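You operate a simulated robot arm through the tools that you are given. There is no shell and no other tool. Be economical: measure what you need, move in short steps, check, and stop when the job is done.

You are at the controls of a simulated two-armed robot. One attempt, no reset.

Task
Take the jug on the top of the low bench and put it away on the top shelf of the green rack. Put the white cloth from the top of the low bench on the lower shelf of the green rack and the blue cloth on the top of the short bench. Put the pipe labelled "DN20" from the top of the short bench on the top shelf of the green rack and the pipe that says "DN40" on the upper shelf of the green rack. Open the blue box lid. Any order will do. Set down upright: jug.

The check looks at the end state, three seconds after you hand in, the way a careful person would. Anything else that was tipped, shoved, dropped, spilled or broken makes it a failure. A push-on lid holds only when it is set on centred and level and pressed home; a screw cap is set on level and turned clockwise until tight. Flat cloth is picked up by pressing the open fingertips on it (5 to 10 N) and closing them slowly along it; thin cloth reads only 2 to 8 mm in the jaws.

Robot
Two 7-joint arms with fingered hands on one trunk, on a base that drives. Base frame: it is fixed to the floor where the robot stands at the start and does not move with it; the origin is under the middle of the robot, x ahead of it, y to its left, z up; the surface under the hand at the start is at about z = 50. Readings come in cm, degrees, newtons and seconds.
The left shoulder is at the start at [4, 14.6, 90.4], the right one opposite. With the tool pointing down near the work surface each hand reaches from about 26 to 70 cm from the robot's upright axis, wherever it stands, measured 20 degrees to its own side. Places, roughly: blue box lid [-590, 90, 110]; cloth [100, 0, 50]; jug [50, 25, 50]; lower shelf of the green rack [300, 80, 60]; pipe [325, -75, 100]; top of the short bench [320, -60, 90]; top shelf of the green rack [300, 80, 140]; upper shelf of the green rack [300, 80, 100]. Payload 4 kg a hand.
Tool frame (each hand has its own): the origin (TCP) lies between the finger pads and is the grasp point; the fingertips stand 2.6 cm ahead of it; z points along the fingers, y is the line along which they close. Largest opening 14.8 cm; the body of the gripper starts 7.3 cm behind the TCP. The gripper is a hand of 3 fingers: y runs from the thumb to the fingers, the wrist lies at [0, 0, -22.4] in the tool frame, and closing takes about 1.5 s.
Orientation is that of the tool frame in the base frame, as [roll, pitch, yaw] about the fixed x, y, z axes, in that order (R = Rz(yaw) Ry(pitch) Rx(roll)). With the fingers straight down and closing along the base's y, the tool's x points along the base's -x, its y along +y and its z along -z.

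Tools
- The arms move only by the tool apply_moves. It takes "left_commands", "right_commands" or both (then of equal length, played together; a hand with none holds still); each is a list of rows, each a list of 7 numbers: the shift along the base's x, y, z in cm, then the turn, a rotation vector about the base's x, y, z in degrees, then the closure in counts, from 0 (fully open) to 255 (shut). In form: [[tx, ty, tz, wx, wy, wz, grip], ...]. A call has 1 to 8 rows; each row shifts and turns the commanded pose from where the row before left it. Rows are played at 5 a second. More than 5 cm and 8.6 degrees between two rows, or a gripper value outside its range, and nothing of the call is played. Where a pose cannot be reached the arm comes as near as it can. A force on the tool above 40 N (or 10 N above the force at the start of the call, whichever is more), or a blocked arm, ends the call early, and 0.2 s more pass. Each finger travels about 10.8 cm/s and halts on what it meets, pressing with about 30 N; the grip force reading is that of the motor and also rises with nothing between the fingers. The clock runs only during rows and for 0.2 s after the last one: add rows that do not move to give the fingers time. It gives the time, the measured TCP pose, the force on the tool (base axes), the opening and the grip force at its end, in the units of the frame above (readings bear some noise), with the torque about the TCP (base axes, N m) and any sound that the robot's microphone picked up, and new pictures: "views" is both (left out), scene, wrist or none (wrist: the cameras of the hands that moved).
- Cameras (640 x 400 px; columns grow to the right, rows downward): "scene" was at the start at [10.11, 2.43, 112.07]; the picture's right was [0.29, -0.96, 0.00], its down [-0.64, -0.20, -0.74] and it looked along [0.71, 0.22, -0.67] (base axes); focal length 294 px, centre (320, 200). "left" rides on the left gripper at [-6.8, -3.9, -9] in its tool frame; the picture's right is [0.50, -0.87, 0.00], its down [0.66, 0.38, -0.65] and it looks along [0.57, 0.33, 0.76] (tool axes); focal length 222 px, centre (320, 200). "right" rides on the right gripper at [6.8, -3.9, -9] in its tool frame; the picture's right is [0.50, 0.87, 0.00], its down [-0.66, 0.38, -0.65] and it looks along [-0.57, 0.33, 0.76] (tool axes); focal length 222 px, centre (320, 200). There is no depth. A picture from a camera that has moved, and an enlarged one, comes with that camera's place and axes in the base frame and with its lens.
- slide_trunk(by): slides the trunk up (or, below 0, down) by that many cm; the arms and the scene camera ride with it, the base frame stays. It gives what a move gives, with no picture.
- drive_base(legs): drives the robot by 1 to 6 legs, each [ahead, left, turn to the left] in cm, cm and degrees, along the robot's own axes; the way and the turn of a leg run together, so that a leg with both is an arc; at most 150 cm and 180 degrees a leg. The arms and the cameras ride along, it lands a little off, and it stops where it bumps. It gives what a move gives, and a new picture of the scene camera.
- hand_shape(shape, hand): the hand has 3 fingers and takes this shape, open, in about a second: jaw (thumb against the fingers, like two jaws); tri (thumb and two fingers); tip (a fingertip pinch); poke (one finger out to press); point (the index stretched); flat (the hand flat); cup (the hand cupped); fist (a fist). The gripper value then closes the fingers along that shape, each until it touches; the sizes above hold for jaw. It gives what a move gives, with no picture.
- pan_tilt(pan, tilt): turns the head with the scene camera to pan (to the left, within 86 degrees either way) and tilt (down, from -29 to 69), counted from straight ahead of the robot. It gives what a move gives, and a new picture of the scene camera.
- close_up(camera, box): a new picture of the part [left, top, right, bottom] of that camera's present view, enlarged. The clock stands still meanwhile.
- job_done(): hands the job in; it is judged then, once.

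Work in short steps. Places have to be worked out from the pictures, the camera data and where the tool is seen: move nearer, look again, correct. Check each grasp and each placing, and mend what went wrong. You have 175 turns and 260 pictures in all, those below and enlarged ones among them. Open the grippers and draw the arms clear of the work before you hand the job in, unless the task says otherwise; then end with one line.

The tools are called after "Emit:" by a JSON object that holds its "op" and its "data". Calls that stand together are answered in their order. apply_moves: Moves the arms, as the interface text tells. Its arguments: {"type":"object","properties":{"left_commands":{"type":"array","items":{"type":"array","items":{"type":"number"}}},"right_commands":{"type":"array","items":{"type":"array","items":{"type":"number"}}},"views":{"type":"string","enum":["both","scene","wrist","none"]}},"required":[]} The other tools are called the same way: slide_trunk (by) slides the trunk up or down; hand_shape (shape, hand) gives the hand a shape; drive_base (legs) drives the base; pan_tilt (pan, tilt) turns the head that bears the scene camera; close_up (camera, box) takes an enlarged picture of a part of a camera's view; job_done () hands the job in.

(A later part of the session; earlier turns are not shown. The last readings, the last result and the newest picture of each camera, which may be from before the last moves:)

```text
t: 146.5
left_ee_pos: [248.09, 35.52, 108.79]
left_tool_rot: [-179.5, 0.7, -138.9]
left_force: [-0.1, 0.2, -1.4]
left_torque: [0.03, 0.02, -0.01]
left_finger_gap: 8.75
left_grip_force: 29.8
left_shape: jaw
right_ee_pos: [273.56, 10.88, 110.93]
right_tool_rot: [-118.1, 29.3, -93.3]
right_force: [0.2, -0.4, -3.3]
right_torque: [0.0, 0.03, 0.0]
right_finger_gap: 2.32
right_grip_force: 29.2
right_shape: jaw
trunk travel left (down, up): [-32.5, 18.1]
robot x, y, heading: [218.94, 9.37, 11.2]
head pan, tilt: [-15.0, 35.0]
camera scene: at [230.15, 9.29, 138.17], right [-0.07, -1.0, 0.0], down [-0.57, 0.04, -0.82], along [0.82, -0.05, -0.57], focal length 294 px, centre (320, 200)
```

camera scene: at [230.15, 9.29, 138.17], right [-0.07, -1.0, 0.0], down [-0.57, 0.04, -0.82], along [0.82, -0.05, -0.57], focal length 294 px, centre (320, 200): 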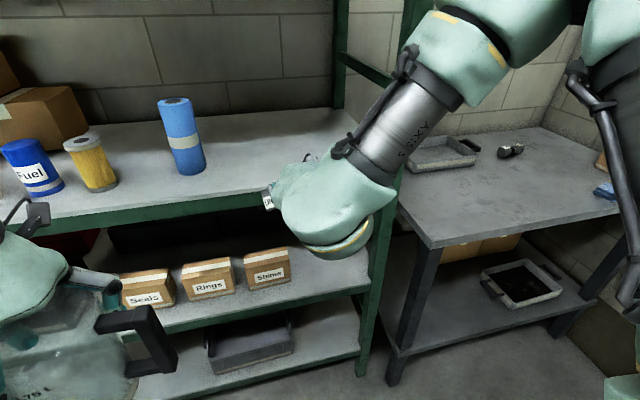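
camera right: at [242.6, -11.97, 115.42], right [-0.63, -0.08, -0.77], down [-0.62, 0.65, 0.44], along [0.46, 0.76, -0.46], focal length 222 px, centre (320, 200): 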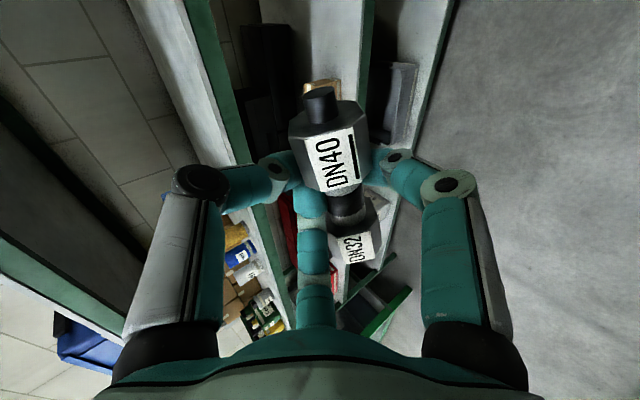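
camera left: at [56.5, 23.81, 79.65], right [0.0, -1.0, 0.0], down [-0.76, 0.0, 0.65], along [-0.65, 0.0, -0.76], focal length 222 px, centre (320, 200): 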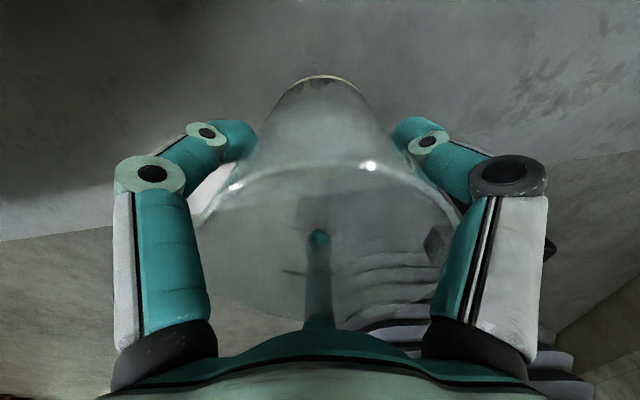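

The elbow is high and would near the post; I lower the trunk 15 cm while raising the hand relative to it and reaching out further, in free space.

Emit:
{"op": "slide_trunk", "data": {"by": -15}}

Emit:
{"op": "apply_moves", "data": {"left_commands": [[0, 0, 2, 0, 0, 0, 190], [0, 0, 1.5, 0, 0, 0, 190], [0, 0, 0, 0, 0, 0, 190], [0, 0, 0, 0, 0, 0, 190], [0, 0, 0, 0, 0, 0, 190], [0, 0, 0, 0, 0, 0, 190]], "right_commands": [[0, 0.5, 3, 0, 0, 0, 255], [0, 0.5, 3, 0, 0, 0, 255], [0, 0.5, 3, 0, 0, 0, 255], [0, 0.5, 3, 0, 0, 0, 255], [1, 0.5, 2, 0, 0, 0, 255], [1, 0.5, 0, 0, 0, 0, 255]], "views": "scene"}}

```text
t: 148.2
left_ee_pos: [248.09, 35.57, 93.96]
left_tool_rot: [-179.3, 0.8, -138.8]
left_force: [0.1, 0.1, -1.8]
left_torque: [0.04, 0.01, 0.03]
left_finger_gap: 8.76
left_grip_force: 30.4
left_shape: jaw
right_ee_pos: [273.54, 10.91, 96.01]
right_tool_rot: [-117.9, 29.4, -93.2]
right_force: [0.6, -0.3, -2.3]
right_torque: [-0.05, 0.03, 0.0]
right_finger_gap: 2.34
right_grip_force: 30.3
right_shape: jaw
trunk travel left (down, up): [-17.5, 33.1]
robot x, y, heading: [219.25, 9.27, 11.2]
head pan, tilt: [-15.0, 35.0]
```

```text
t: 149.6
left_ee_pos: [248.15, 35.57, 97.35]
left_tool_rot: [-179.3, 0.8, -138.7]
left_force: [-0.1, -1.1, -1.4]
left_torque: [0.0, 0.04, 0.03]
left_finger_gap: 8.76
left_grip_force: 30.5
left_shape: jaw
right_ee_pos: [275.63, 13.88, 110.02]
right_tool_rot: [-118.1, 29.2, -93.3]
right_force: [0.0, -0.2, -3.0]
right_torque: [-0.03, 0.03, 0.03]
right_finger_gap: 2.35
right_grip_force: 30.1
right_shape: jaw
trunk travel left (down, up): [-17.5, 33.1]
robot x, y, heading: [219.19, 9.62, 11.3]
head pan, tilt: [-15.0, 35.0]
camera scene: at [230.13, 9.28, 123.28], right [-0.07, -1.0, 0.0], down [-0.57, 0.04, -0.82], along [0.82, -0.05, -0.57], focal length 294 px, centre (320, 200)
```

scene: 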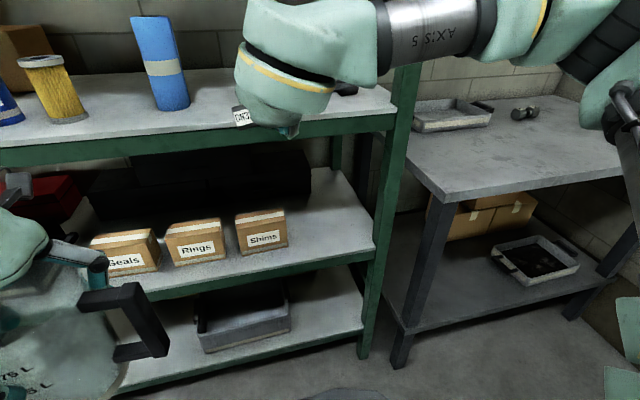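

The forearm comes from the side; I extend the arm further ahead (15 cm) and left so that it straightens, before approaching.

Emit:
{"op": "apply_moves", "data": {"right_commands": [[2.6, 2.2, 0, 0, 0, 0, 255], [2.6, 2.2, 0, 0, 0, 0, 255], [2.6, 2.2, 0, 0, 0, 0, 255], [2.6, 2.2, 0, 0, 0, 0, 255]], "views": "scene"}}

```text
t: 150.6
left_ee_pos: [248.12, 35.7, 97.31]
left_tool_rot: [-179.4, 0.8, -138.9]
left_force: [-0.4, 0.9, -1.6]
left_torque: [0.02, 0.0, 0.02]
left_finger_gap: 8.78
left_grip_force: 30.1
left_shape: jaw
right_ee_pos: [286.11, 22.78, 109.92]
right_tool_rot: [-118.3, 29.3, -93.3]
right_force: [-0.5, 0.0, -2.5]
right_torque: [-0.03, 0.01, -0.03]
right_finger_gap: 2.32
right_grip_force: 29.8
right_shape: jaw
trunk travel left (down, up): [-17.5, 33.1]
robot x, y, heading: [218.96, 9.28, 11.0]
head pan, tilt: [-15.0, 35.0]
camera scene: at [230.18, 9.38, 123.28], right [-0.07, -1.0, 0.0], down [-0.57, 0.04, -0.82], along [0.82, -0.05, -0.57], focal length 294 px, centre (320, 200)
```

scene: 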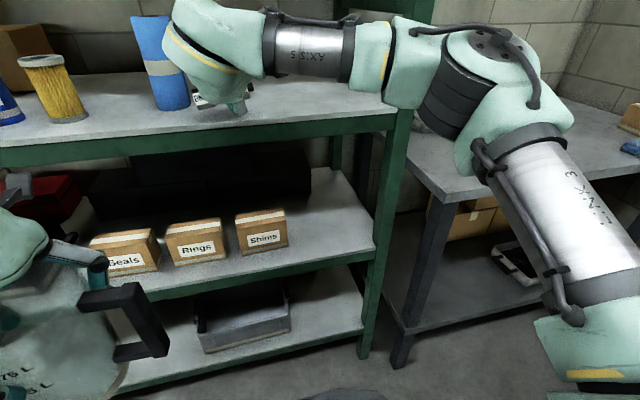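

Elbow stays in front of the post plane. I drive 7.5 cm ahead and look.

Emit:
{"op": "drive_base", "data": {"legs": [[7.5, 0, 0]]}}

Emit:
{"op": "close_up", "data": {"camera": "right", "box": [0, 0, 640, 400]}}

```text
t: 151.7
left_ee_pos: [255.41, 37.11, 97.33]
left_tool_rot: [-179.4, 0.8, -138.8]
left_force: [1.1, -1.0, -1.7]
left_torque: [0.04, 0.0, -0.02]
left_finger_gap: 8.77
left_grip_force: 30.2
left_shape: jaw
right_ee_pos: [293.51, 24.05, 110.03]
right_tool_rot: [-118.2, 29.2, -93.3]
right_force: [0.7, 0.1, -2.9]
right_torque: [-0.03, 0.05, 0.01]
right_finger_gap: 2.36
right_grip_force: 30.5
right_shape: jaw
trunk travel left (down, up): [-17.5, 33.1]
robot x, y, heading: [226.47, 10.66, 11.2]
head pan, tilt: [-15.0, 35.0]
camera scene: at [237.52, 10.76, 123.28], right [-0.07, -1.0, 0.0], down [-0.57, 0.04, -0.82], along [0.82, -0.05, -0.57], focal length 294 px, centre (320, 200)
```

scene: 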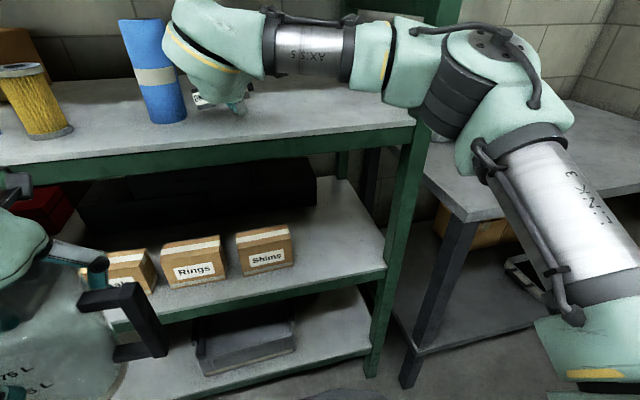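

```text
1.00 times, centred on (320, 200) of right (not enlarged: the box is as wide or as high as the picture)
camera zoom: at [286.71, 14.93, 113.45], right [-0.41, -0.04, -0.91], down [-0.72, 0.63, 0.3], along [0.56, 0.78, -0.29], focal length 222 px, centre (320, 200)
```

zoom: 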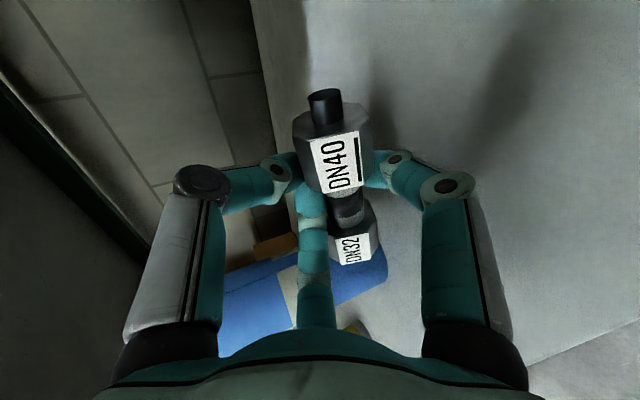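

The pipe is level over the shelf. I tilt the hand 20° back down so the lower finger won't hold it high, then lower carefully.

Emit:
{"op": "apply_moves", "data": {"right_commands": [[0, 0, 0, -1.6, 8.2, 0, 255], [0, 0, 0, -1.6, 8.2, 0, 255], [0, 0, -0.8, -0.8, 4, 0, 255], [0, 0, -0.8, 0, 0, 0, 255], [0, 0, -0.6, 0, 0, 0, 255]], "views": "scene"}}

```text
t: 152.9
left_ee_pos: [255.12, 37.04, 97.49]
left_tool_rot: [-179.3, 1.0, -138.8]
left_force: [0.2, -0.1, -1.4]
left_torque: [0.08, 0.0, 0.02]
left_finger_gap: 8.78
left_grip_force: 29.9
left_shape: jaw
right_ee_pos: [293.04, 23.98, 108.2]
right_tool_rot: [-139.5, 22.5, -102.7]
right_force: [-2.8, -4.0, 12.6]
right_torque: [-0.13, 0.07, 0.01]
right_finger_gap: 2.23
right_grip_force: 30.4
right_shape: jaw
trunk travel left (down, up): [-17.5, 33.1]
robot x, y, heading: [226.75, 10.74, 11.3]
head pan, tilt: [-15.0, 35.0]
camera scene: at [237.21, 10.64, 123.32], right [-0.07, -1.0, 0.0], down [-0.57, 0.04, -0.82], along [0.82, -0.05, -0.57], focal length 294 px, centre (320, 200)
```

scene: 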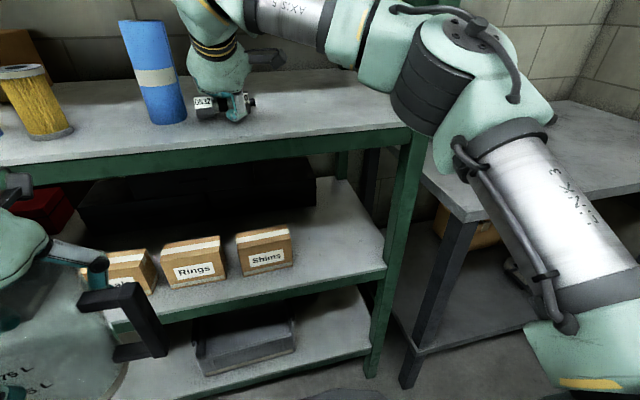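

Contact (≈15 N upward). I zoom in to check the pipe against the shelf.

Emit:
{"op": "close_up", "data": {"camera": "scene", "box": [120, 20, 300, 150]}}

```text
3.08 times, centred on (210, 85) of scene
camera zoom: at [237.21, 10.64, 123.32], right [-0.07, -1.0, 0.0], down [-0.57, 0.04, -0.82], along [0.82, -0.05, -0.57], focal length 906 px, centre (658, 554)
```

zoom: 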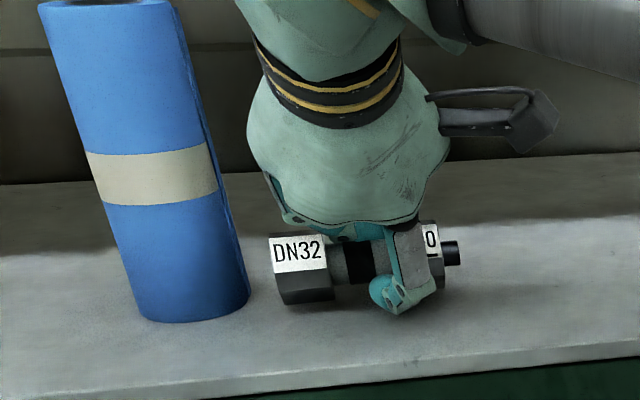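

The pipe is at the shelf with a fingertip touching. I ease up and open gently to a small gap.

Emit:
{"op": "apply_moves", "data": {"right_commands": [[0, 0, 0.2, 0, 0, 0, 225], [0, 0, 0, 0, 0, 0, 205], [0, 0, 0, 0, 0, 0, 190], [0, 0, 0, 0, 0, 0, 175], [0, 0, 0, 0, 0, 0, 165]], "views": "none"}}

Emit:
{"op": "close_up", "data": {"camera": "scene", "box": [120, 20, 300, 150]}}

Emit:
{"op": "close_up", "data": {"camera": "right", "box": [0, 0, 640, 400]}}

```text
t: 154.1
left_ee_pos: [255.31, 37.12, 97.41]
left_tool_rot: [-179.3, 0.8, -138.8]
left_force: [0.2, 0.3, -1.4]
left_torque: [0.05, 0.01, 0.03]
left_finger_gap: 8.76
left_grip_force: 29.8
left_shape: jaw
right_ee_pos: [293.17, 24.18, 108.02]
right_tool_rot: [-140.0, 22.3, -102.8]
right_force: [0.4, 0.8, 1.0]
right_torque: [0.0, 0.0, 0.0]
right_finger_gap: 5.13
right_grip_force: 0.1
right_shape: jaw
trunk travel left (down, up): [-17.5, 33.1]
robot x, y, heading: [226.23, 10.91, 11.0]
head pan, tilt: [-15.0, 35.0]
```

```text
3.08 times, centred on (210, 85) of scene
camera zoom: at [237.4, 10.76, 123.29], right [-0.07, -1.0, 0.0], down [-0.57, 0.04, -0.82], along [0.82, -0.05, -0.57], focal length 906 px, centre (658, 554)
```

zoom: 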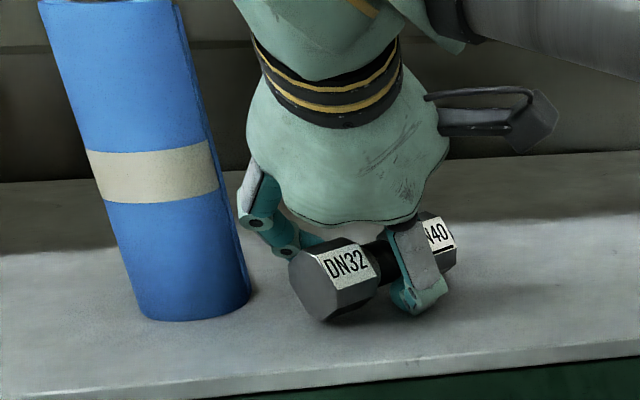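

```text
1.00 times, centred on (320, 200) of right (not enlarged: the box is as wide or as high as the picture)
camera zoom: at [288.3, 15.3, 114.22], right [-0.7, -0.1, -0.71], down [-0.58, 0.65, 0.49], along [0.41, 0.75, -0.52], focal length 222 px, centre (320, 200)
```

zoom: 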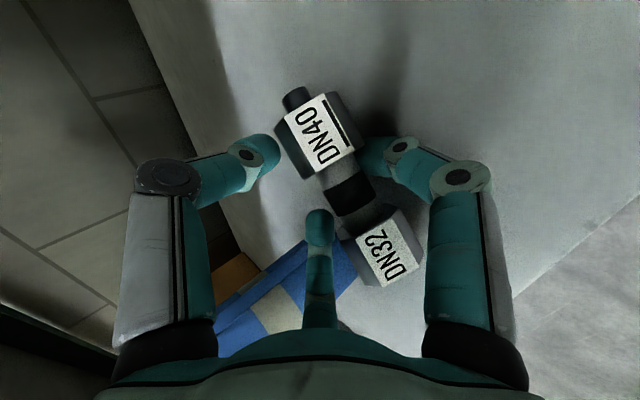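

The pipe rests on the shelf. I open slightly more and withdraw along the hand's own axis (back and up).

Emit:
{"op": "apply_moves", "data": {"right_commands": [[0, 0, 0, 0, 0, 0, 145], [-0.7, -0.14, 0.7, 0, 0, 0, 145], [-0.7, -0.14, 0.7, 0, 0, 0, 145], [-1, -0.2, 1, 0, 0, 0, 145], [-1.4, -0.28, 1.4, 0, 0, 0, 145], [-1.4, -0.28, 1.4, 0, 0, 0, 145], [-1.4, -0.28, 1, 0, 0, 0, 145]], "views": "both"}}

```text
t: 155.7
left_ee_pos: [255.28, 36.92, 97.39]
left_tool_rot: [-179.3, 0.8, -138.9]
left_force: [0.6, 0.7, -1.9]
left_torque: [0.06, 0.0, 0.0]
left_finger_gap: 8.76
left_grip_force: 29.9
left_shape: jaw
right_ee_pos: [286.63, 22.82, 114.33]
right_tool_rot: [-139.9, 22.4, -102.7]
right_force: [0.0, 0.2, -0.6]
right_torque: [0.01, 0.0, 0.02]
right_finger_gap: 6.38
right_grip_force: 0.0
right_shape: jaw
trunk travel left (down, up): [-17.5, 33.1]
robot x, y, heading: [226.78, 11.09, 11.3]
head pan, tilt: [-15.0, 35.0]
camera scene: at [237.35, 10.71, 123.29], right [-0.07, -1.0, 0.0], down [-0.57, 0.04, -0.82], along [0.82, -0.05, -0.57], focal length 294 px, centre (320, 200)
camera right: at [281.65, 13.91, 120.47], right [-0.7, -0.1, -0.71], down [-0.58, 0.65, 0.49], along [0.41, 0.75, -0.51], focal length 222 px, centre (320, 200)
```

scene: 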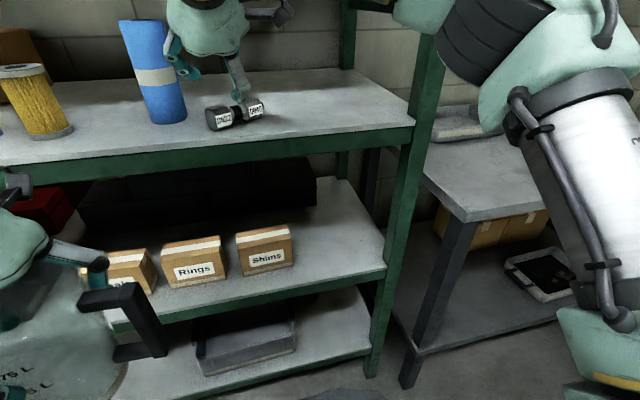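
right: 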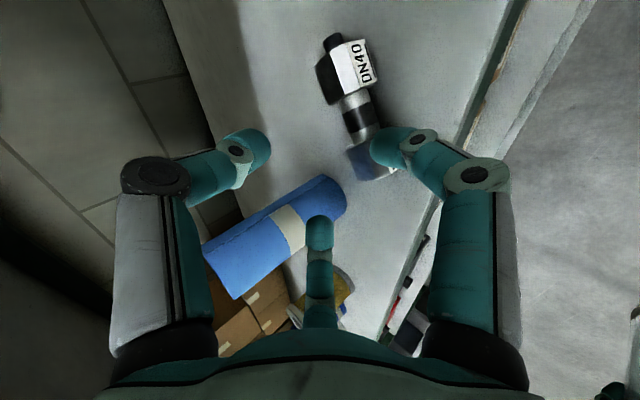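

DN40 rests on the upper shelf, canister untouched. I back off, set the right hand back down-pointing and move over to the short bench to regrasp the jug there.

Emit:
{"op": "drive_base", "data": {"legs": [[-45, 0, 0], [0, -86, 0]]}}

Emit:
{"op": "slide_trunk", "data": {"by": 12}}

Emit:
{"op": "apply_moves", "data": {"left_commands": [[2, 0.4, 0, 0, 0, 0, 190], [2, 0.4, 0, 0, 0, 0, 190], [2, 0.4, 0, 0, 0, 0, 190], [2, 0.4, 0, 0, 0, 0, 190], [2, 0.4, 0, 0, 0, 0, 190], [2, 0.4, 0, 0, 0, 0, 190], [2, 0.4, 0, 0, 0, 0, 190], [2, 0.4, 0, 0, 0, 0, 190]], "right_commands": [[-2, 0, 0, -1.6, 8.2, 0, 145], [-2, 0, 0, -1.6, 8.2, 0, 145], [-2, 0, 0, -1.6, 8.2, 0, 145], [-2, 0, 0, -1.6, 8.2, 0, 145], [-2, 0, 0, -1.6, 8.2, 0, 145], [-2, 0, 0, 0, 0, -8, 145], [-2, 0, 0, 0, 0, -8, 145], [-1, 0, 0, 0, 0, -8, 145]], "views": "scene"}}

```text
t: 162.5
left_ee_pos: [227.9, -56.19, 97.43]
left_tool_rot: [-179.3, 0.9, -139.0]
left_force: [0.2, 1.0, -1.7]
left_torque: [0.04, -0.01, 0.01]
left_finger_gap: 8.75
left_grip_force: 30.2
left_shape: jaw
right_ee_pos: [259.22, -70.47, 114.29]
right_tool_rot: [-139.9, 22.4, -103.0]
right_force: [-0.2, -0.8, -0.1]
right_torque: [0.0, 0.0, -0.01]
right_finger_gap: 6.35
right_grip_force: 0.0
right_shape: jaw
trunk travel left (down, up): [-17.5, 33.1]
robot x, y, heading: [199.08, -82.36, 10.9]
head pan, tilt: [-15.0, 35.0]
camera scene: at [209.87, -82.44, 123.29], right [-0.07, -1.0, 0.0], down [-0.57, 0.04, -0.82], along [0.82, -0.06, -0.57], focal length 294 px, centre (320, 200)
```

scene: 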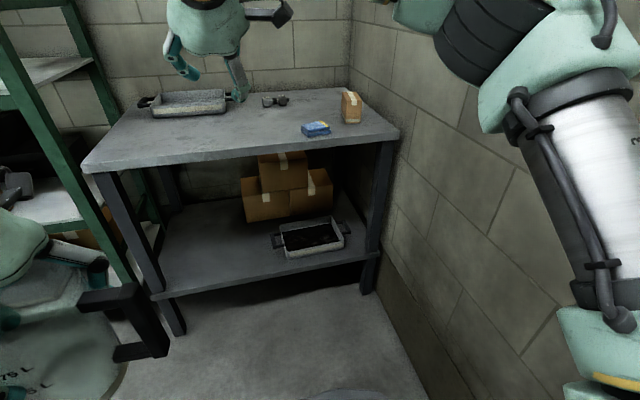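

```text
t: 164.0
left_ee_pos: [228.0, -56.15, 109.38]
left_tool_rot: [-179.3, 0.8, -139.1]
left_force: [0.3, -0.1, -1.7]
left_torque: [0.02, -0.02, -0.02]
left_finger_gap: 8.73
left_grip_force: 30.2
left_shape: jaw
right_ee_pos: [259.25, -70.52, 126.12]
right_tool_rot: [-139.9, 22.3, -103.1]
right_force: [0.1, -0.8, -0.3]
right_torque: [0.03, 0.0, 0.0]
right_finger_gap: 6.36
right_grip_force: 0.1
right_shape: jaw
trunk travel left (down, up): [-29.5, 21.1]
robot x, y, heading: [199.2, -81.86, 10.8]
head pan, tilt: [-15.0, 35.0]
```

```text
t: 165.8
left_ee_pos: [244.01, -52.94, 109.22]
left_tool_rot: [-179.2, 0.8, -139.0]
left_force: [-0.9, -0.3, -1.9]
left_torque: [-0.01, -0.02, 0.02]
left_finger_gap: 8.79
left_grip_force: 30.4
left_shape: jaw
right_ee_pos: [244.28, -70.44, 126.06]
right_tool_rot: [-177.4, 1.8, -135.4]
right_force: [0.2, -0.3, 0.3]
right_torque: [-0.03, 0.0, -0.02]
right_finger_gap: 6.36
right_grip_force: 0.0
right_shape: jaw
trunk travel left (down, up): [-29.5, 21.1]
robot x, y, heading: [198.82, -82.16, 10.9]
head pan, tilt: [-15.0, 35.0]
camera scene: at [209.94, -82.38, 135.2], right [-0.07, -1.0, 0.0], down [-0.57, 0.04, -0.82], along [0.82, -0.06, -0.57], focal length 294 px, centre (320, 200)
```

scene: 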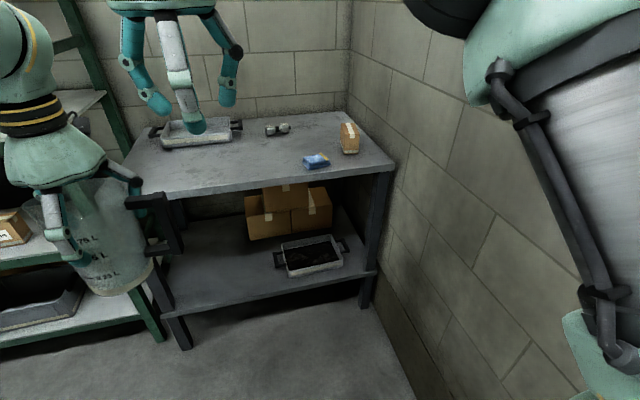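

Left hand is in line with the free left part of the bench. I drive 52 cm ahead.

Emit:
{"op": "drive_base", "data": {"legs": [[52, 0, 0]]}}

Emit:
{"op": "pan_tilt", "data": {"pan": 15, "tilt": 42}}

```text
t: 168.9
left_ee_pos: [295.05, -43.09, 109.37]
left_tool_rot: [-179.3, 0.9, -139.1]
left_force: [0.3, 0.0, -2.9]
left_torque: [0.05, 0.02, 0.0]
left_finger_gap: 8.76
left_grip_force: 29.9
left_shape: jaw
right_ee_pos: [295.27, -60.65, 126.25]
right_tool_rot: [-177.3, 1.9, -135.4]
right_force: [-0.3, -0.3, -0.5]
right_torque: [-0.03, 0.02, -0.02]
right_finger_gap: 6.36
right_grip_force: 0.1
right_shape: jaw
trunk travel left (down, up): [-29.5, 21.1]
robot x, y, heading: [249.95, -72.39, 10.9]
head pan, tilt: [-15.0, 35.0]
camera scene: at [260.89, -72.53, 135.21], right [-0.07, -1.0, 0.0], down [-0.57, 0.04, -0.82], along [0.82, -0.06, -0.57], focal length 294 px, centre (320, 200)
```

scene: 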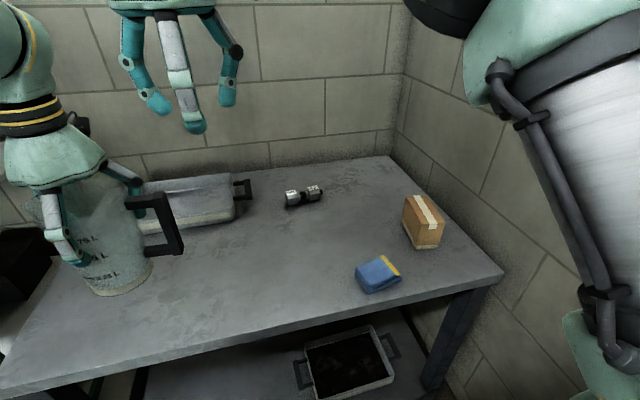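

```text
t: 169.8
left_ee_pos: [295.1, -43.14, 109.39]
left_tool_rot: [-179.3, 0.9, -139.1]
left_force: [-0.2, 0.7, -2.0]
left_torque: [0.02, 0.02, -0.01]
left_finger_gap: 8.74
left_grip_force: 29.5
left_shape: jaw
right_ee_pos: [295.26, -60.64, 126.24]
right_tool_rot: [-177.2, 1.9, -135.5]
right_force: [-0.2, 0.2, -0.2]
right_torque: [-0.01, -0.01, 0.03]
right_finger_gap: 6.4
right_grip_force: 0.1
right_shape: jaw
trunk travel left (down, up): [-29.5, 21.1]
robot x, y, heading: [249.91, -72.15, 10.9]
head pan, tilt: [15.0, 42.0]
camera scene: at [259.66, -68.25, 134.16], right [0.44, -0.9, 0.0], down [-0.6, -0.29, -0.74], along [0.67, 0.32, -0.67], focal length 294 px, centre (320, 200)
```

scene: 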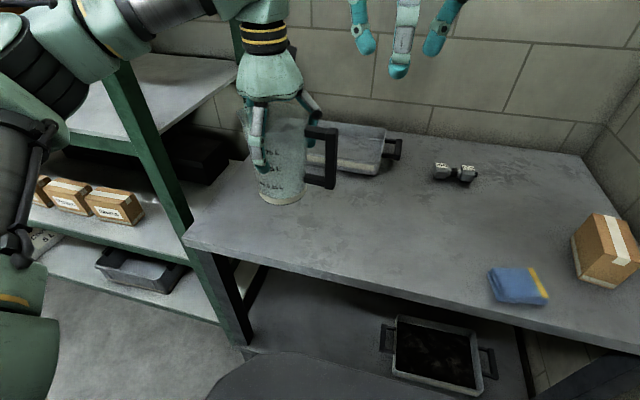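

I shift the jug to about (301, -51) and lower it near the bench.

Emit:
{"op": "apply_moves", "data": {"left_commands": [[2, -2.5, 0, 0, 0, 0, 190], [2, -2.6, 0, 0, 0, 0, 190], [2.1, -2.6, 0, 0, 0, 0, 190], [0, 0, -2.5, 0, 0, 0, 190], [0, 0, -2.5, 0, 0, 0, 190], [0, 0, -2.5, 0, 0, 0, 190], [0, 0, -2, 0, 0, 0, 190], [0, 0, -0.5, 0, 0, 0, 190]], "views": "scene"}}

```text
t: 171.6
left_ee_pos: [301.23, -50.77, 99.33]
left_tool_rot: [-179.3, 1.0, -139.0]
left_force: [0.4, 0.7, -1.5]
left_torque: [0.03, 0.02, 0.05]
left_finger_gap: 8.74
left_grip_force: 29.9
left_shape: jaw
right_ee_pos: [295.43, -60.69, 126.14]
right_tool_rot: [-177.4, 1.9, -135.4]
right_force: [0.3, 0.2, 0.3]
right_torque: [0.02, -0.05, -0.01]
right_finger_gap: 6.36
right_grip_force: 0.1
right_shape: jaw
trunk travel left (down, up): [-29.5, 21.1]
robot x, y, heading: [250.07, -71.94, 10.8]
head pan, tilt: [15.0, 42.0]
camera scene: at [259.68, -68.26, 134.16], right [0.44, -0.9, 0.0], down [-0.6, -0.29, -0.74], along [0.67, 0.33, -0.67], focal length 294 px, centre (320, 200)
```

scene: 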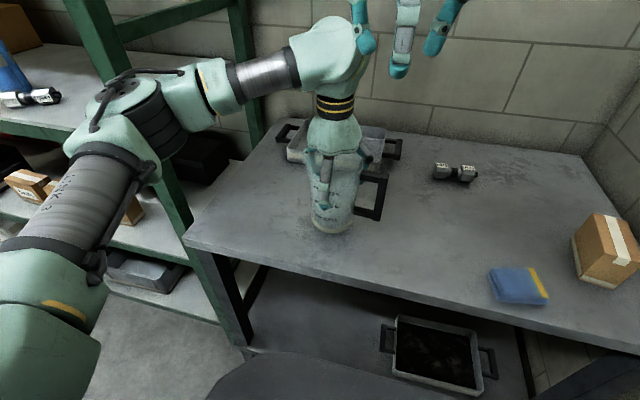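

I move the right hand away to the right, and lower the jug in small steps to contact.

Emit:
{"op": "apply_moves", "data": {"left_commands": [[0, 0, -0.4, 0, 0, 0, 190], [0, 0, -0.3, 0, 0, 0, 190], [0, 0, -0.3, 0, 0, 0, 190], [0, 0, -0.3, 0, 0, 0, 190], [0, 0, 0, 0, 0, 0, 190]], "right_commands": [[-2.5, -3, 0, 0, 0, 0, 145], [-2.5, -3, 0, 0, 0, 0, 145], [-2.5, -3, 0, 0, 0, 0, 145], [-2.5, -3, 0, 0, 0, 0, 145], [-2.5, -3, 0, 0, 0, 0, 145]], "views": "none"}}

```text
t: 172.8
left_ee_pos: [301.21, -50.92, 98.08]
left_tool_rot: [-179.4, 0.9, -139.1]
left_force: [-0.8, -0.8, -1.0]
left_torque: [0.03, -0.02, 0.01]
left_finger_gap: 8.76
left_grip_force: 30.6
left_shape: jaw
right_ee_pos: [282.74, -75.88, 126.31]
right_tool_rot: [-177.4, 1.9, -135.3]
right_force: [-0.5, 0.4, 0.6]
right_torque: [-0.02, -0.02, 0.0]
right_finger_gap: 6.35
right_grip_force: 0.1
right_shape: jaw
trunk travel left (down, up): [-29.5, 21.1]
robot x, y, heading: [249.91, -72.25, 11.1]
head pan, tilt: [15.0, 42.0]
```

Emit:
{"op": "apply_moves", "data": {"left_commands": [[0, 0, -0.3, 0, 0, 0, 190], [0, 0, -0.3, 0, 0, 0, 190], [0, 0, 0, 0, 0, 0, 190]], "views": "none"}}

```text
t: 173.6
left_ee_pos: [301.23, -50.79, 97.47]
left_tool_rot: [-179.3, 0.7, -139.1]
left_force: [0.5, -0.3, -2.0]
left_torque: [0.02, -0.04, 0.02]
left_finger_gap: 8.75
left_grip_force: 30.0
left_shape: jaw
right_ee_pos: [282.87, -75.68, 126.24]
right_tool_rot: [-177.3, 1.7, -135.5]
right_force: [0.4, 0.1, -0.7]
right_torque: [-0.02, 0.04, -0.03]
right_finger_gap: 6.36
right_grip_force: 0.1
right_shape: jaw
trunk travel left (down, up): [-29.5, 21.1]
robot x, y, heading: [249.98, -72.18, 11.0]
head pan, tilt: [15.0, 42.0]
```

Still free at z 97.5; I continue with 0.25 cm steps until the force turns.

Emit:
{"op": "apply_moves", "data": {"left_commands": [[0, 0, -0.25, 0, 0, 0, 190], [0, 0, -0.25, 0, 0, 0, 190], [0, 0, -0.25, 0, 0, 0, 190], [0, 0, 0, 0, 0, 0, 190]], "views": "none"}}

```text
t: 174.6
left_ee_pos: [301.15, -50.76, 96.99]
left_tool_rot: [-179.1, 1.1, -139.1]
left_force: [3.3, 0.8, 15.1]
left_torque: [-0.11, 0.16, 0.06]
left_finger_gap: 8.68
left_grip_force: 30.2
left_shape: jaw
right_ee_pos: [282.82, -75.8, 126.3]
right_tool_rot: [-177.3, 1.9, -135.4]
right_force: [1.0, -0.3, -0.2]
right_torque: [-0.01, -0.01, -0.01]
right_finger_gap: 6.38
right_grip_force: 0.1
right_shape: jaw
trunk travel left (down, up): [-29.5, 21.1]
robot x, y, heading: [250.24, -72.4, 11.1]
head pan, tilt: [15.0, 42.0]
```

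Contact. I ease off, open fully, and lift the hand straight up.

Emit:
{"op": "apply_moves", "data": {"left_commands": [[0, 0, 0.25, 0, 0, 0, 150], [0, 0, 0, 0, 0, 0, 90], [0, 0, 0, 0, 0, 0, 30], [0, 0, 0, 0, 0, 0, 0], [0, 0, 3, 0, 0, 0, 0], [0, 0, 4, 0, 0, 0, 0], [0, 0, 4, 0, 0, 0, 0], [0, 0, 4, 0, 0, 0, 0]], "views": "both"}}

```text
t: 176.4
left_ee_pos: [300.9, -50.99, 112.05]
left_tool_rot: [-179.4, 0.9, -139.2]
left_force: [0.7, -0.3, -1.3]
left_torque: [0.02, 0.0, 0.02]
left_finger_gap: 14.79
left_grip_force: 0.0
left_shape: jaw
right_ee_pos: [282.74, -75.93, 126.17]
right_tool_rot: [-177.3, 1.9, -135.5]
right_force: [0.0, 0.2, 0.5]
right_torque: [0.04, 0.01, 0.0]
right_finger_gap: 6.35
right_grip_force: 0.0
right_shape: jaw
trunk travel left (down, up): [-29.5, 21.1]
robot x, y, heading: [250.33, -72.36, 11.1]
head pan, tilt: [15.0, 42.0]
camera scene: at [259.59, -68.33, 134.17], right [0.44, -0.9, 0.0], down [-0.6, -0.29, -0.74], along [0.67, 0.33, -0.67], focal length 294 px, centre (320, 200)
camera left: at [308.4, -49.58, 121.2], right [0.19, -0.98, 0.0], down [-0.76, -0.14, 0.64], along [-0.63, -0.12, -0.77], focal length 222 px, centre (320, 200)
```

scene: 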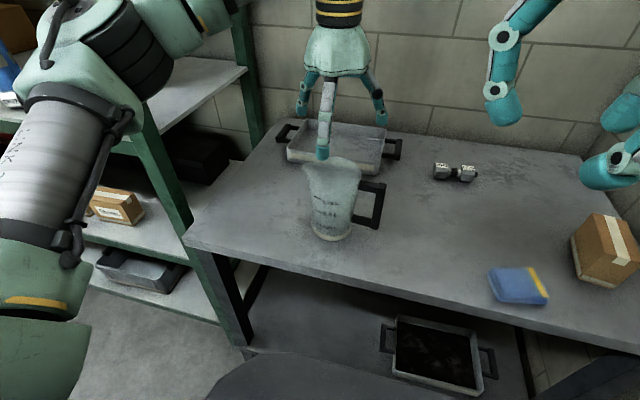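
left: 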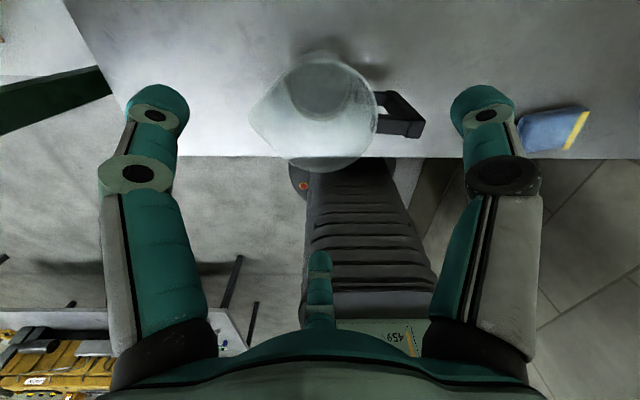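

Jug stands upright at (301, -51), handle to the right. Now I yaw the left hand -41° while moving it left off the jug, then tilt it toward pointing right-ahead (azimuth -60°).

Emit:
{"op": "apply_moves", "data": {"left_commands": [[-0.8, 1.2, 1, 0, 0, -8.2, 0], [-1.2, 2, 0, 0, 0, -8.2, 0], [-1.2, 2, 0, 0, 0, -8.2, 0], [-1.4, 2.2, 0, 0, 0, -8.2, 0], [-1.4, 2.2, 0, 0, 0, -8.2, 0], [0, 0.4, 0, -6.93, -4, 0, 0], [0, 0, 0, -6.93, -4, 0, 0], [0, 0, 0, -6.93, -4, 0, 0]], "views": "scene"}}

```text
t: 178.2
left_ee_pos: [295.05, -40.71, 112.93]
left_tool_rot: [-158.2, 12.5, -177.5]
left_force: [0.3, 0.5, 0.3]
left_torque: [-0.01, 0.0, -0.01]
left_finger_gap: 14.78
left_grip_force: 0.1
left_shape: jaw
right_ee_pos: [282.8, -75.68, 126.19]
right_tool_rot: [-177.3, 1.8, -135.5]
right_force: [0.2, -0.5, -1.2]
right_torque: [0.0, -0.02, -0.02]
right_finger_gap: 6.39
right_grip_force: 0.1
right_shape: jaw
trunk travel left (down, up): [-29.5, 21.1]
robot x, y, heading: [250.18, -72.44, 10.9]
head pan, tilt: [15.0, 42.0]
camera scene: at [259.65, -68.16, 134.16], right [0.44, -0.9, 0.0], down [-0.6, -0.29, -0.74], along [0.67, 0.32, -0.67], focal length 294 px, centre (320, 200)
```

scene: 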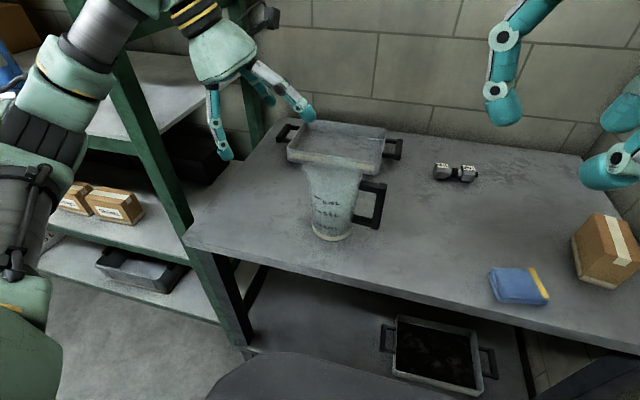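

Going well; I continue the tilt 6 rows.

Emit:
{"op": "apply_moves", "data": {"left_commands": [[0, 0, 0, -6.93, -4, 0, 0], [0, 0, 0, -6.93, -4, 0, 0], [0, 0, 0, -6.93, -4, 0, 0], [0, 0, 0, -6.93, -4, 0, 0], [0, 0, 0, -6.93, -4, 0, 0], [0, 0, 0, -6.93, -4, 0, 0]], "views": "both"}}

```text
t: 179.6
left_ee_pos: [295.05, -40.86, 112.91]
left_tool_rot: [-109.3, 28.8, -159.1]
left_force: [0.1, -0.3, 0.2]
left_torque: [0.04, 0.0, 0.02]
left_finger_gap: 14.8
left_grip_force: 0.0
left_shape: jaw
right_ee_pos: [283.07, -75.69, 126.21]
right_tool_rot: [-177.4, 1.8, -135.4]
right_force: [0.1, 0.5, -0.8]
right_torque: [0.06, -0.04, 0.0]
right_finger_gap: 6.37
right_grip_force: 0.1
right_shape: jaw
trunk travel left (down, up): [-29.5, 21.1]
robot x, y, heading: [249.65, -72.3, 11.1]
head pan, tilt: [15.0, 42.0]
camera scene: at [259.7, -68.28, 134.16], right [0.44, -0.9, 0.0], down [-0.6, -0.29, -0.74], along [0.67, 0.33, -0.67], focal length 294 px, centre (320, 200)
camera left: at [295.12, -33.13, 122.05], right [-0.67, -0.56, 0.48], down [-0.74, 0.51, -0.44], along [0.0, -0.65, -0.76], focal length 222 px, centre (320, 200)
```

scene: 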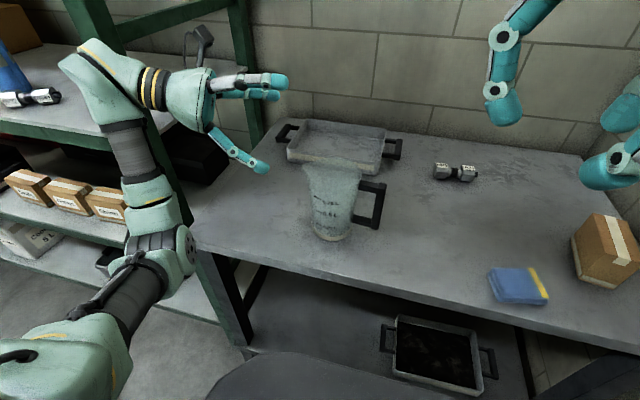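
left: 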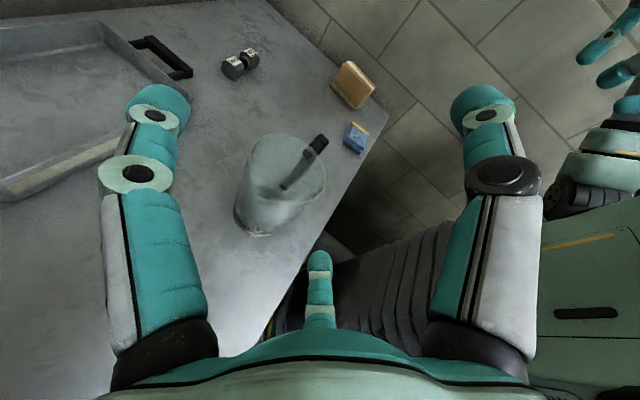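

The hand points at the jug with one finger on its far side, two on the near side. I shift to the approach line, pre-close to ~12 cm, and lower the trunk 17.4 cm.

Emit:
{"op": "apply_moves", "data": {"left_commands": [[-1.2, -0.2, 0, 0, 0, 0, 48], [-1.2, -0.3, 0, 0, 0, 0, 48], [0, 0, 0, 0, 0, 0, 48]], "views": "none"}}

Emit:
{"op": "slide_trunk", "data": {"by": -17.4}}

Emit:
{"op": "pan_tilt", "data": {"pan": 22, "tilt": 40}}

Emit:
{"op": "close_up", "data": {"camera": "left", "box": [0, 0, 640, 400]}}

```text
t: 180.4
left_ee_pos: [292.73, -41.33, 113.01]
left_tool_rot: [-109.4, 28.7, -159.2]
left_force: [0.0, 0.5, 0.1]
left_torque: [0.02, 0.07, 0.0]
left_finger_gap: 12.05
left_grip_force: 0.1
left_shape: jaw
right_ee_pos: [282.84, -75.7, 126.29]
right_tool_rot: [-177.3, 1.8, -135.4]
right_force: [-0.2, -0.1, 0.7]
right_torque: [-0.02, -0.02, -0.02]
right_finger_gap: 6.37
right_grip_force: 0.1
right_shape: jaw
trunk travel left (down, up): [-29.5, 21.1]
robot x, y, heading: [250.15, -72.0, 11.1]
head pan, tilt: [15.0, 42.0]
```

```text
t: 182.4
left_ee_pos: [292.77, -41.39, 95.58]
left_tool_rot: [-109.4, 28.8, -159.2]
left_force: [-0.8, 0.2, 0.3]
left_torque: [-0.01, 0.0, -0.02]
left_finger_gap: 12.01
left_grip_force: 0.0
left_shape: jaw
right_ee_pos: [282.8, -75.72, 108.78]
right_tool_rot: [-177.3, 1.9, -135.5]
right_force: [-0.4, 0.8, 0.3]
right_torque: [-0.03, -0.02, 0.05]
right_finger_gap: 6.36
right_grip_force: 0.1
right_shape: jaw
trunk travel left (down, up): [-12.1, 38.5]
robot x, y, heading: [250.07, -72.33, 11.1]
head pan, tilt: [15.0, 42.0]
```

```text
t: 183.1
left_ee_pos: [292.72, -41.33, 95.6]
left_tool_rot: [-109.4, 28.8, -159.2]
left_force: [0.2, -0.3, -0.5]
left_torque: [-0.01, -0.03, -0.04]
left_finger_gap: 12.02
left_grip_force: 0.0
left_shape: jaw
right_ee_pos: [282.88, -75.78, 108.88]
right_tool_rot: [-177.3, 1.7, -135.4]
right_force: [-0.5, 0.2, 0.3]
right_torque: [0.04, -0.01, 0.03]
right_finger_gap: 6.36
right_grip_force: 0.0
right_shape: jaw
trunk travel left (down, up): [-12.1, 38.5]
robot x, y, heading: [250.28, -72.39, 11.0]
head pan, tilt: [22.0, 40.0]
camera scene: at [259.28, -67.29, 117.06], right [0.54, -0.84, 0.0], down [-0.54, -0.35, -0.77], along [0.64, 0.42, -0.64], focal length 294 px, centre (320, 200)
```

scene: 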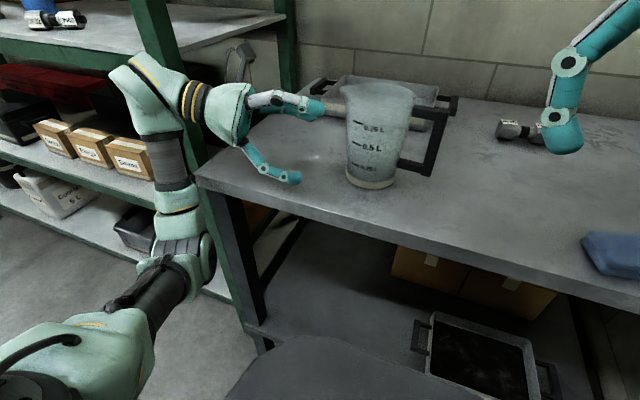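

```text
1.00 times, centred on (320, 200) of left (not enlarged: the box is as wide or as high as the picture)
camera zoom: at [292.68, -33.69, 104.7], right [-0.67, -0.56, 0.48], down [-0.74, 0.51, -0.44], along [0.0, -0.65, -0.76], focal length 222 px, centre (320, 200)
```

zoom: 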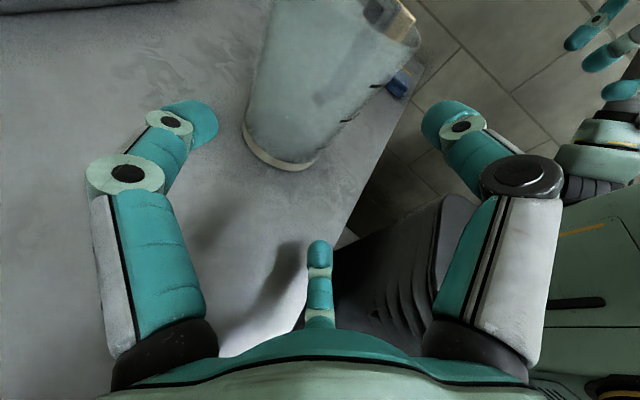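

The jug base is at about (299.9, -50.5). I advance 8 cm along the hand's pointing direction and check.

Emit:
{"op": "apply_moves", "data": {"left_commands": [[1, -1.75, 0, 0, 0, 0, 48], [1, -1.75, 0, 0, 0, 0, 48], [1, -1.75, 0, 0, 0, 0, 48], [0.9, -1.75, 0, 0, 0, 0, 48]], "views": "both"}}

```text
t: 184.1
left_ee_pos: [296.11, -47.95, 95.88]
left_tool_rot: [-109.2, 29.1, -158.7]
left_force: [-0.1, -0.3, -0.7]
left_torque: [-0.01, -0.03, 0.02]
left_finger_gap: 12.02
left_grip_force: 0.0
left_shape: jaw
right_ee_pos: [282.3, -75.49, 108.9]
right_tool_rot: [-177.1, 1.9, -135.2]
right_force: [0.4, -0.7, -0.9]
right_torque: [-0.01, 0.02, 0.0]
right_finger_gap: 6.37
right_grip_force: 0.1
right_shape: jaw
trunk travel left (down, up): [-12.1, 38.5]
robot x, y, heading: [249.53, -72.44, 11.3]
head pan, tilt: [22.0, 40.0]
camera scene: at [258.67, -67.13, 117.11], right [0.55, -0.84, 0.0], down [-0.53, -0.35, -0.77], along [0.64, 0.42, -0.64], focal length 294 px, centre (320, 200)
camera left: at [295.92, -40.29, 104.96], right [-0.67, -0.57, 0.47], down [-0.74, 0.51, -0.44], along [0.01, -0.65, -0.76], focal length 222 px, centre (320, 200)
```

scene: 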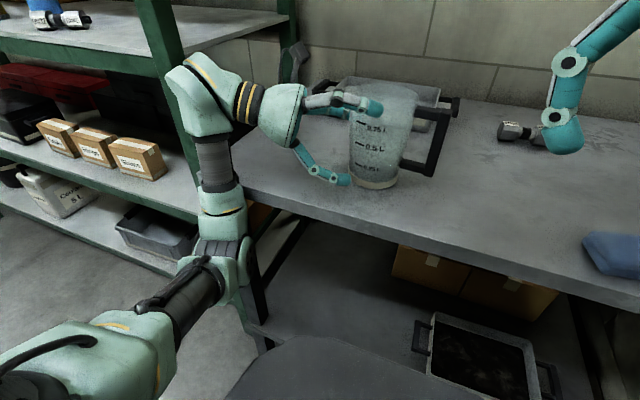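
left: 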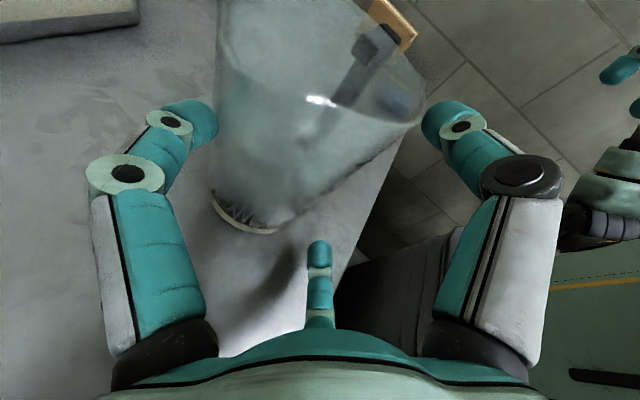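

The robot base got nudged back ~0.6 cm: the forearm/elbow seems to touch the bench's front corner. I retreat, raise the trunk, and lower the hand relative to it so that the elbow rides high.

Emit:
{"op": "apply_moves", "data": {"left_commands": [[-1, 1.75, 0, 0, 0, 0, 48], [-1, 1.75, 0, 0, 0, 0, 48], [-1, 1.75, 0, 0, 0, 0, 48], [-0.9, 1.75, 0, 0, 0, 0, 48]], "views": "none"}}

Emit:
{"op": "slide_trunk", "data": {"by": 24}}

Emit:
{"op": "apply_moves", "data": {"left_commands": [[0, 0, -3, 0, 0, 0, 48], [0, 0, -3, 0, 0, 0, 48], [0, 0, -3, 0, 0, 0, 48], [0, 0, -3, 0, 0, 0, 48], [0, 0, -3, 0, 0, 0, 48]], "views": "scene"}}

```text
t: 185.1
left_ee_pos: [292.71, -41.23, 95.64]
left_tool_rot: [-109.5, 28.8, -159.2]
left_force: [0.0, -0.4, -0.3]
left_torque: [0.03, 0.0, -0.01]
left_finger_gap: 12.06
left_grip_force: 0.1
left_shape: jaw
right_ee_pos: [282.74, -75.56, 108.91]
right_tool_rot: [-177.2, 1.8, -135.4]
right_force: [0.3, -0.2, 0.1]
right_torque: [0.03, -0.01, -0.04]
right_finger_gap: 6.34
right_grip_force: 0.1
right_shape: jaw
trunk travel left (down, up): [-12.1, 38.5]
robot x, y, heading: [249.95, -72.15, 11.0]
head pan, tilt: [22.0, 40.0]
```

```text
t: 187.6
left_ee_pos: [292.6, -41.36, 119.47]
left_tool_rot: [-109.4, 28.8, -159.3]
left_force: [-0.9, 0.0, -0.7]
left_torque: [0.0, 0.0, 0.04]
left_finger_gap: 12.04
left_grip_force: 0.1
left_shape: jaw
right_ee_pos: [282.93, -75.68, 132.7]
right_tool_rot: [-177.4, 1.9, -135.4]
right_force: [0.2, -0.7, -0.3]
right_torque: [0.0, -0.01, 0.0]
right_finger_gap: 6.38
right_grip_force: 0.0
right_shape: jaw
trunk travel left (down, up): [-36.1, 14.5]
robot x, y, heading: [249.71, -72.62, 10.9]
head pan, tilt: [22.0, 40.0]
```

```text
t: 188.8
left_ee_pos: [292.08, -41.81, 105.38]
left_tool_rot: [-109.5, 28.6, -159.1]
left_force: [-0.5, -0.6, 0.3]
left_torque: [-0.03, 0.0, 0.03]
left_finger_gap: 12.06
left_grip_force: 0.1
left_shape: jaw
left hand out of reach, approached as far as the arm can: row 5
right_ee_pos: [282.83, -75.77, 132.79]
right_tool_rot: [-177.2, 1.9, -135.4]
right_force: [0.0, -0.1, -0.6]
right_torque: [0.0, 0.01, -0.02]
right_finger_gap: 6.37
right_grip_force: 0.1
right_shape: jaw
trunk travel left (down, up): [-36.1, 14.5]
robot x, y, heading: [250.13, -72.51, 11.0]
head pan, tilt: [22.0, 40.0]
camera scene: at [259.25, -67.29, 141.02], right [0.54, -0.84, 0.0], down [-0.54, -0.35, -0.77], along [0.64, 0.42, -0.64], focal length 294 px, centre (320, 200)
```

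scene: 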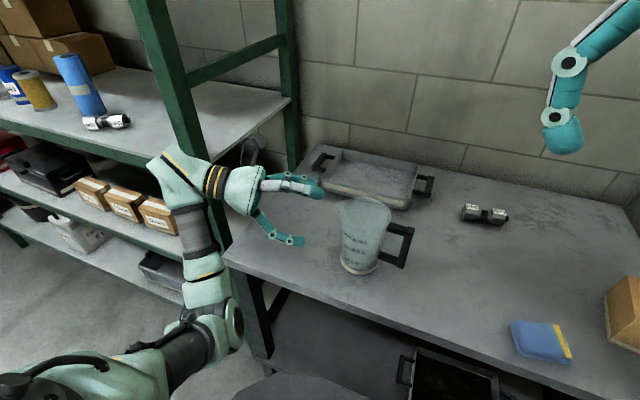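

The elbow stays low in this configuration; instead I point the hand less sideways (azimuth -40°), so wrist and forearm stay in front of the bench edge.

Emit:
{"op": "apply_moves", "data": {"left_commands": [[-1, -0.7, 0.5, 0, 0, 6.7, 48], [-1, -0.7, 0.5, 0, 0, 6.7, 48], [-1, -0.7, 0.5, 0, 0, 6.7, 48]], "views": "none"}}

Emit:
{"op": "slide_trunk", "data": {"by": -11}}

Emit:
{"op": "apply_moves", "data": {"left_commands": [[0, 0, 0, 0, 0, 0, 48]], "views": "both"}}

```text
t: 189.6
left_ee_pos: [289.02, -43.93, 106.86]
left_tool_rot: [-109.4, 28.8, -139.0]
left_force: [0.4, 0.0, -0.1]
left_torque: [0.02, 0.0, -0.02]
left_finger_gap: 12.01
left_grip_force: 0.1
left_shape: jaw
right_ee_pos: [282.72, -75.69, 132.67]
right_tool_rot: [-177.2, 1.9, -135.4]
right_force: [0.1, 0.0, -0.2]
right_torque: [0.01, -0.01, -0.01]
right_finger_gap: 6.37
right_grip_force: 0.1
right_shape: jaw
trunk travel left (down, up): [-36.1, 14.5]
robot x, y, heading: [249.84, -72.34, 10.8]
head pan, tilt: [22.0, 40.0]
```

```text
t: 191.0
left_ee_pos: [289.12, -43.98, 96.01]
left_tool_rot: [-109.4, 28.8, -139.1]
left_force: [-0.9, 0.3, 0.8]
left_torque: [0.0, 0.03, 0.02]
left_finger_gap: 12.03
left_grip_force: 0.1
left_shape: jaw
right_ee_pos: [282.83, -75.72, 121.84]
right_tool_rot: [-177.3, 1.9, -135.4]
right_force: [0.8, 0.6, 0.7]
right_torque: [0.0, -0.01, -0.02]
right_finger_gap: 6.4
right_grip_force: 0.1
right_shape: jaw
trunk travel left (down, up): [-25.1, 25.5]
robot x, y, heading: [250.03, -72.08, 11.0]
head pan, tilt: [22.0, 40.0]
```

```text
t: 191.4
left_ee_pos: [289.17, -43.85, 95.96]
left_tool_rot: [-109.4, 28.7, -139.1]
left_force: [0.1, 1.1, 0.5]
left_torque: [0.0, -0.01, -0.01]
left_finger_gap: 12.05
left_grip_force: 0.1
left_shape: jaw
right_ee_pos: [282.95, -75.71, 121.88]
right_tool_rot: [-177.2, 1.9, -135.4]
right_force: [-0.4, 0.0, -0.6]
right_torque: [0.0, -0.01, 0.0]
right_finger_gap: 6.38
right_grip_force: 0.1
right_shape: jaw
trunk travel left (down, up): [-25.1, 25.5]
robot x, y, heading: [249.9, -72.27, 10.9]
head pan, tilt: [22.0, 40.0]
camera scene: at [259.28, -67.29, 130.11], right [0.54, -0.84, 0.0], down [-0.54, -0.35, -0.77], along [0.64, 0.42, -0.64], focal length 294 px, centre (320, 200)
camera left: at [286.45, -36.73, 105.11], right [-0.44, -0.76, 0.48], down [-0.87, 0.23, -0.44], along [0.22, -0.61, -0.76], focal length 222 px, centre (320, 200)
```

scene: 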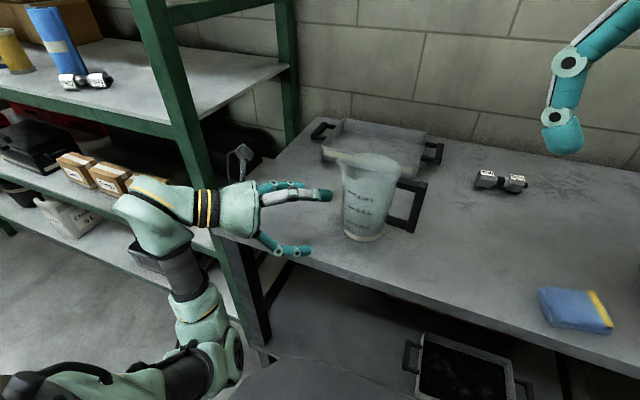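
left: 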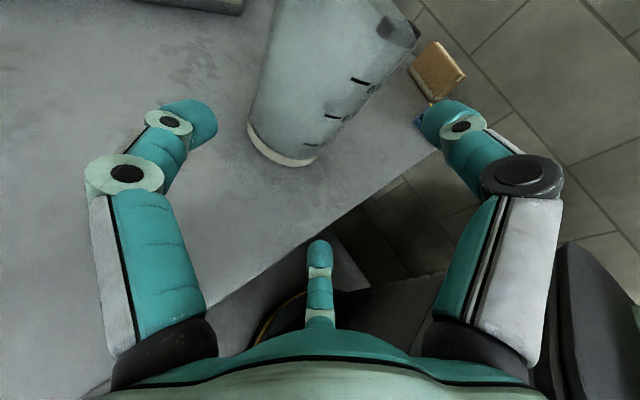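

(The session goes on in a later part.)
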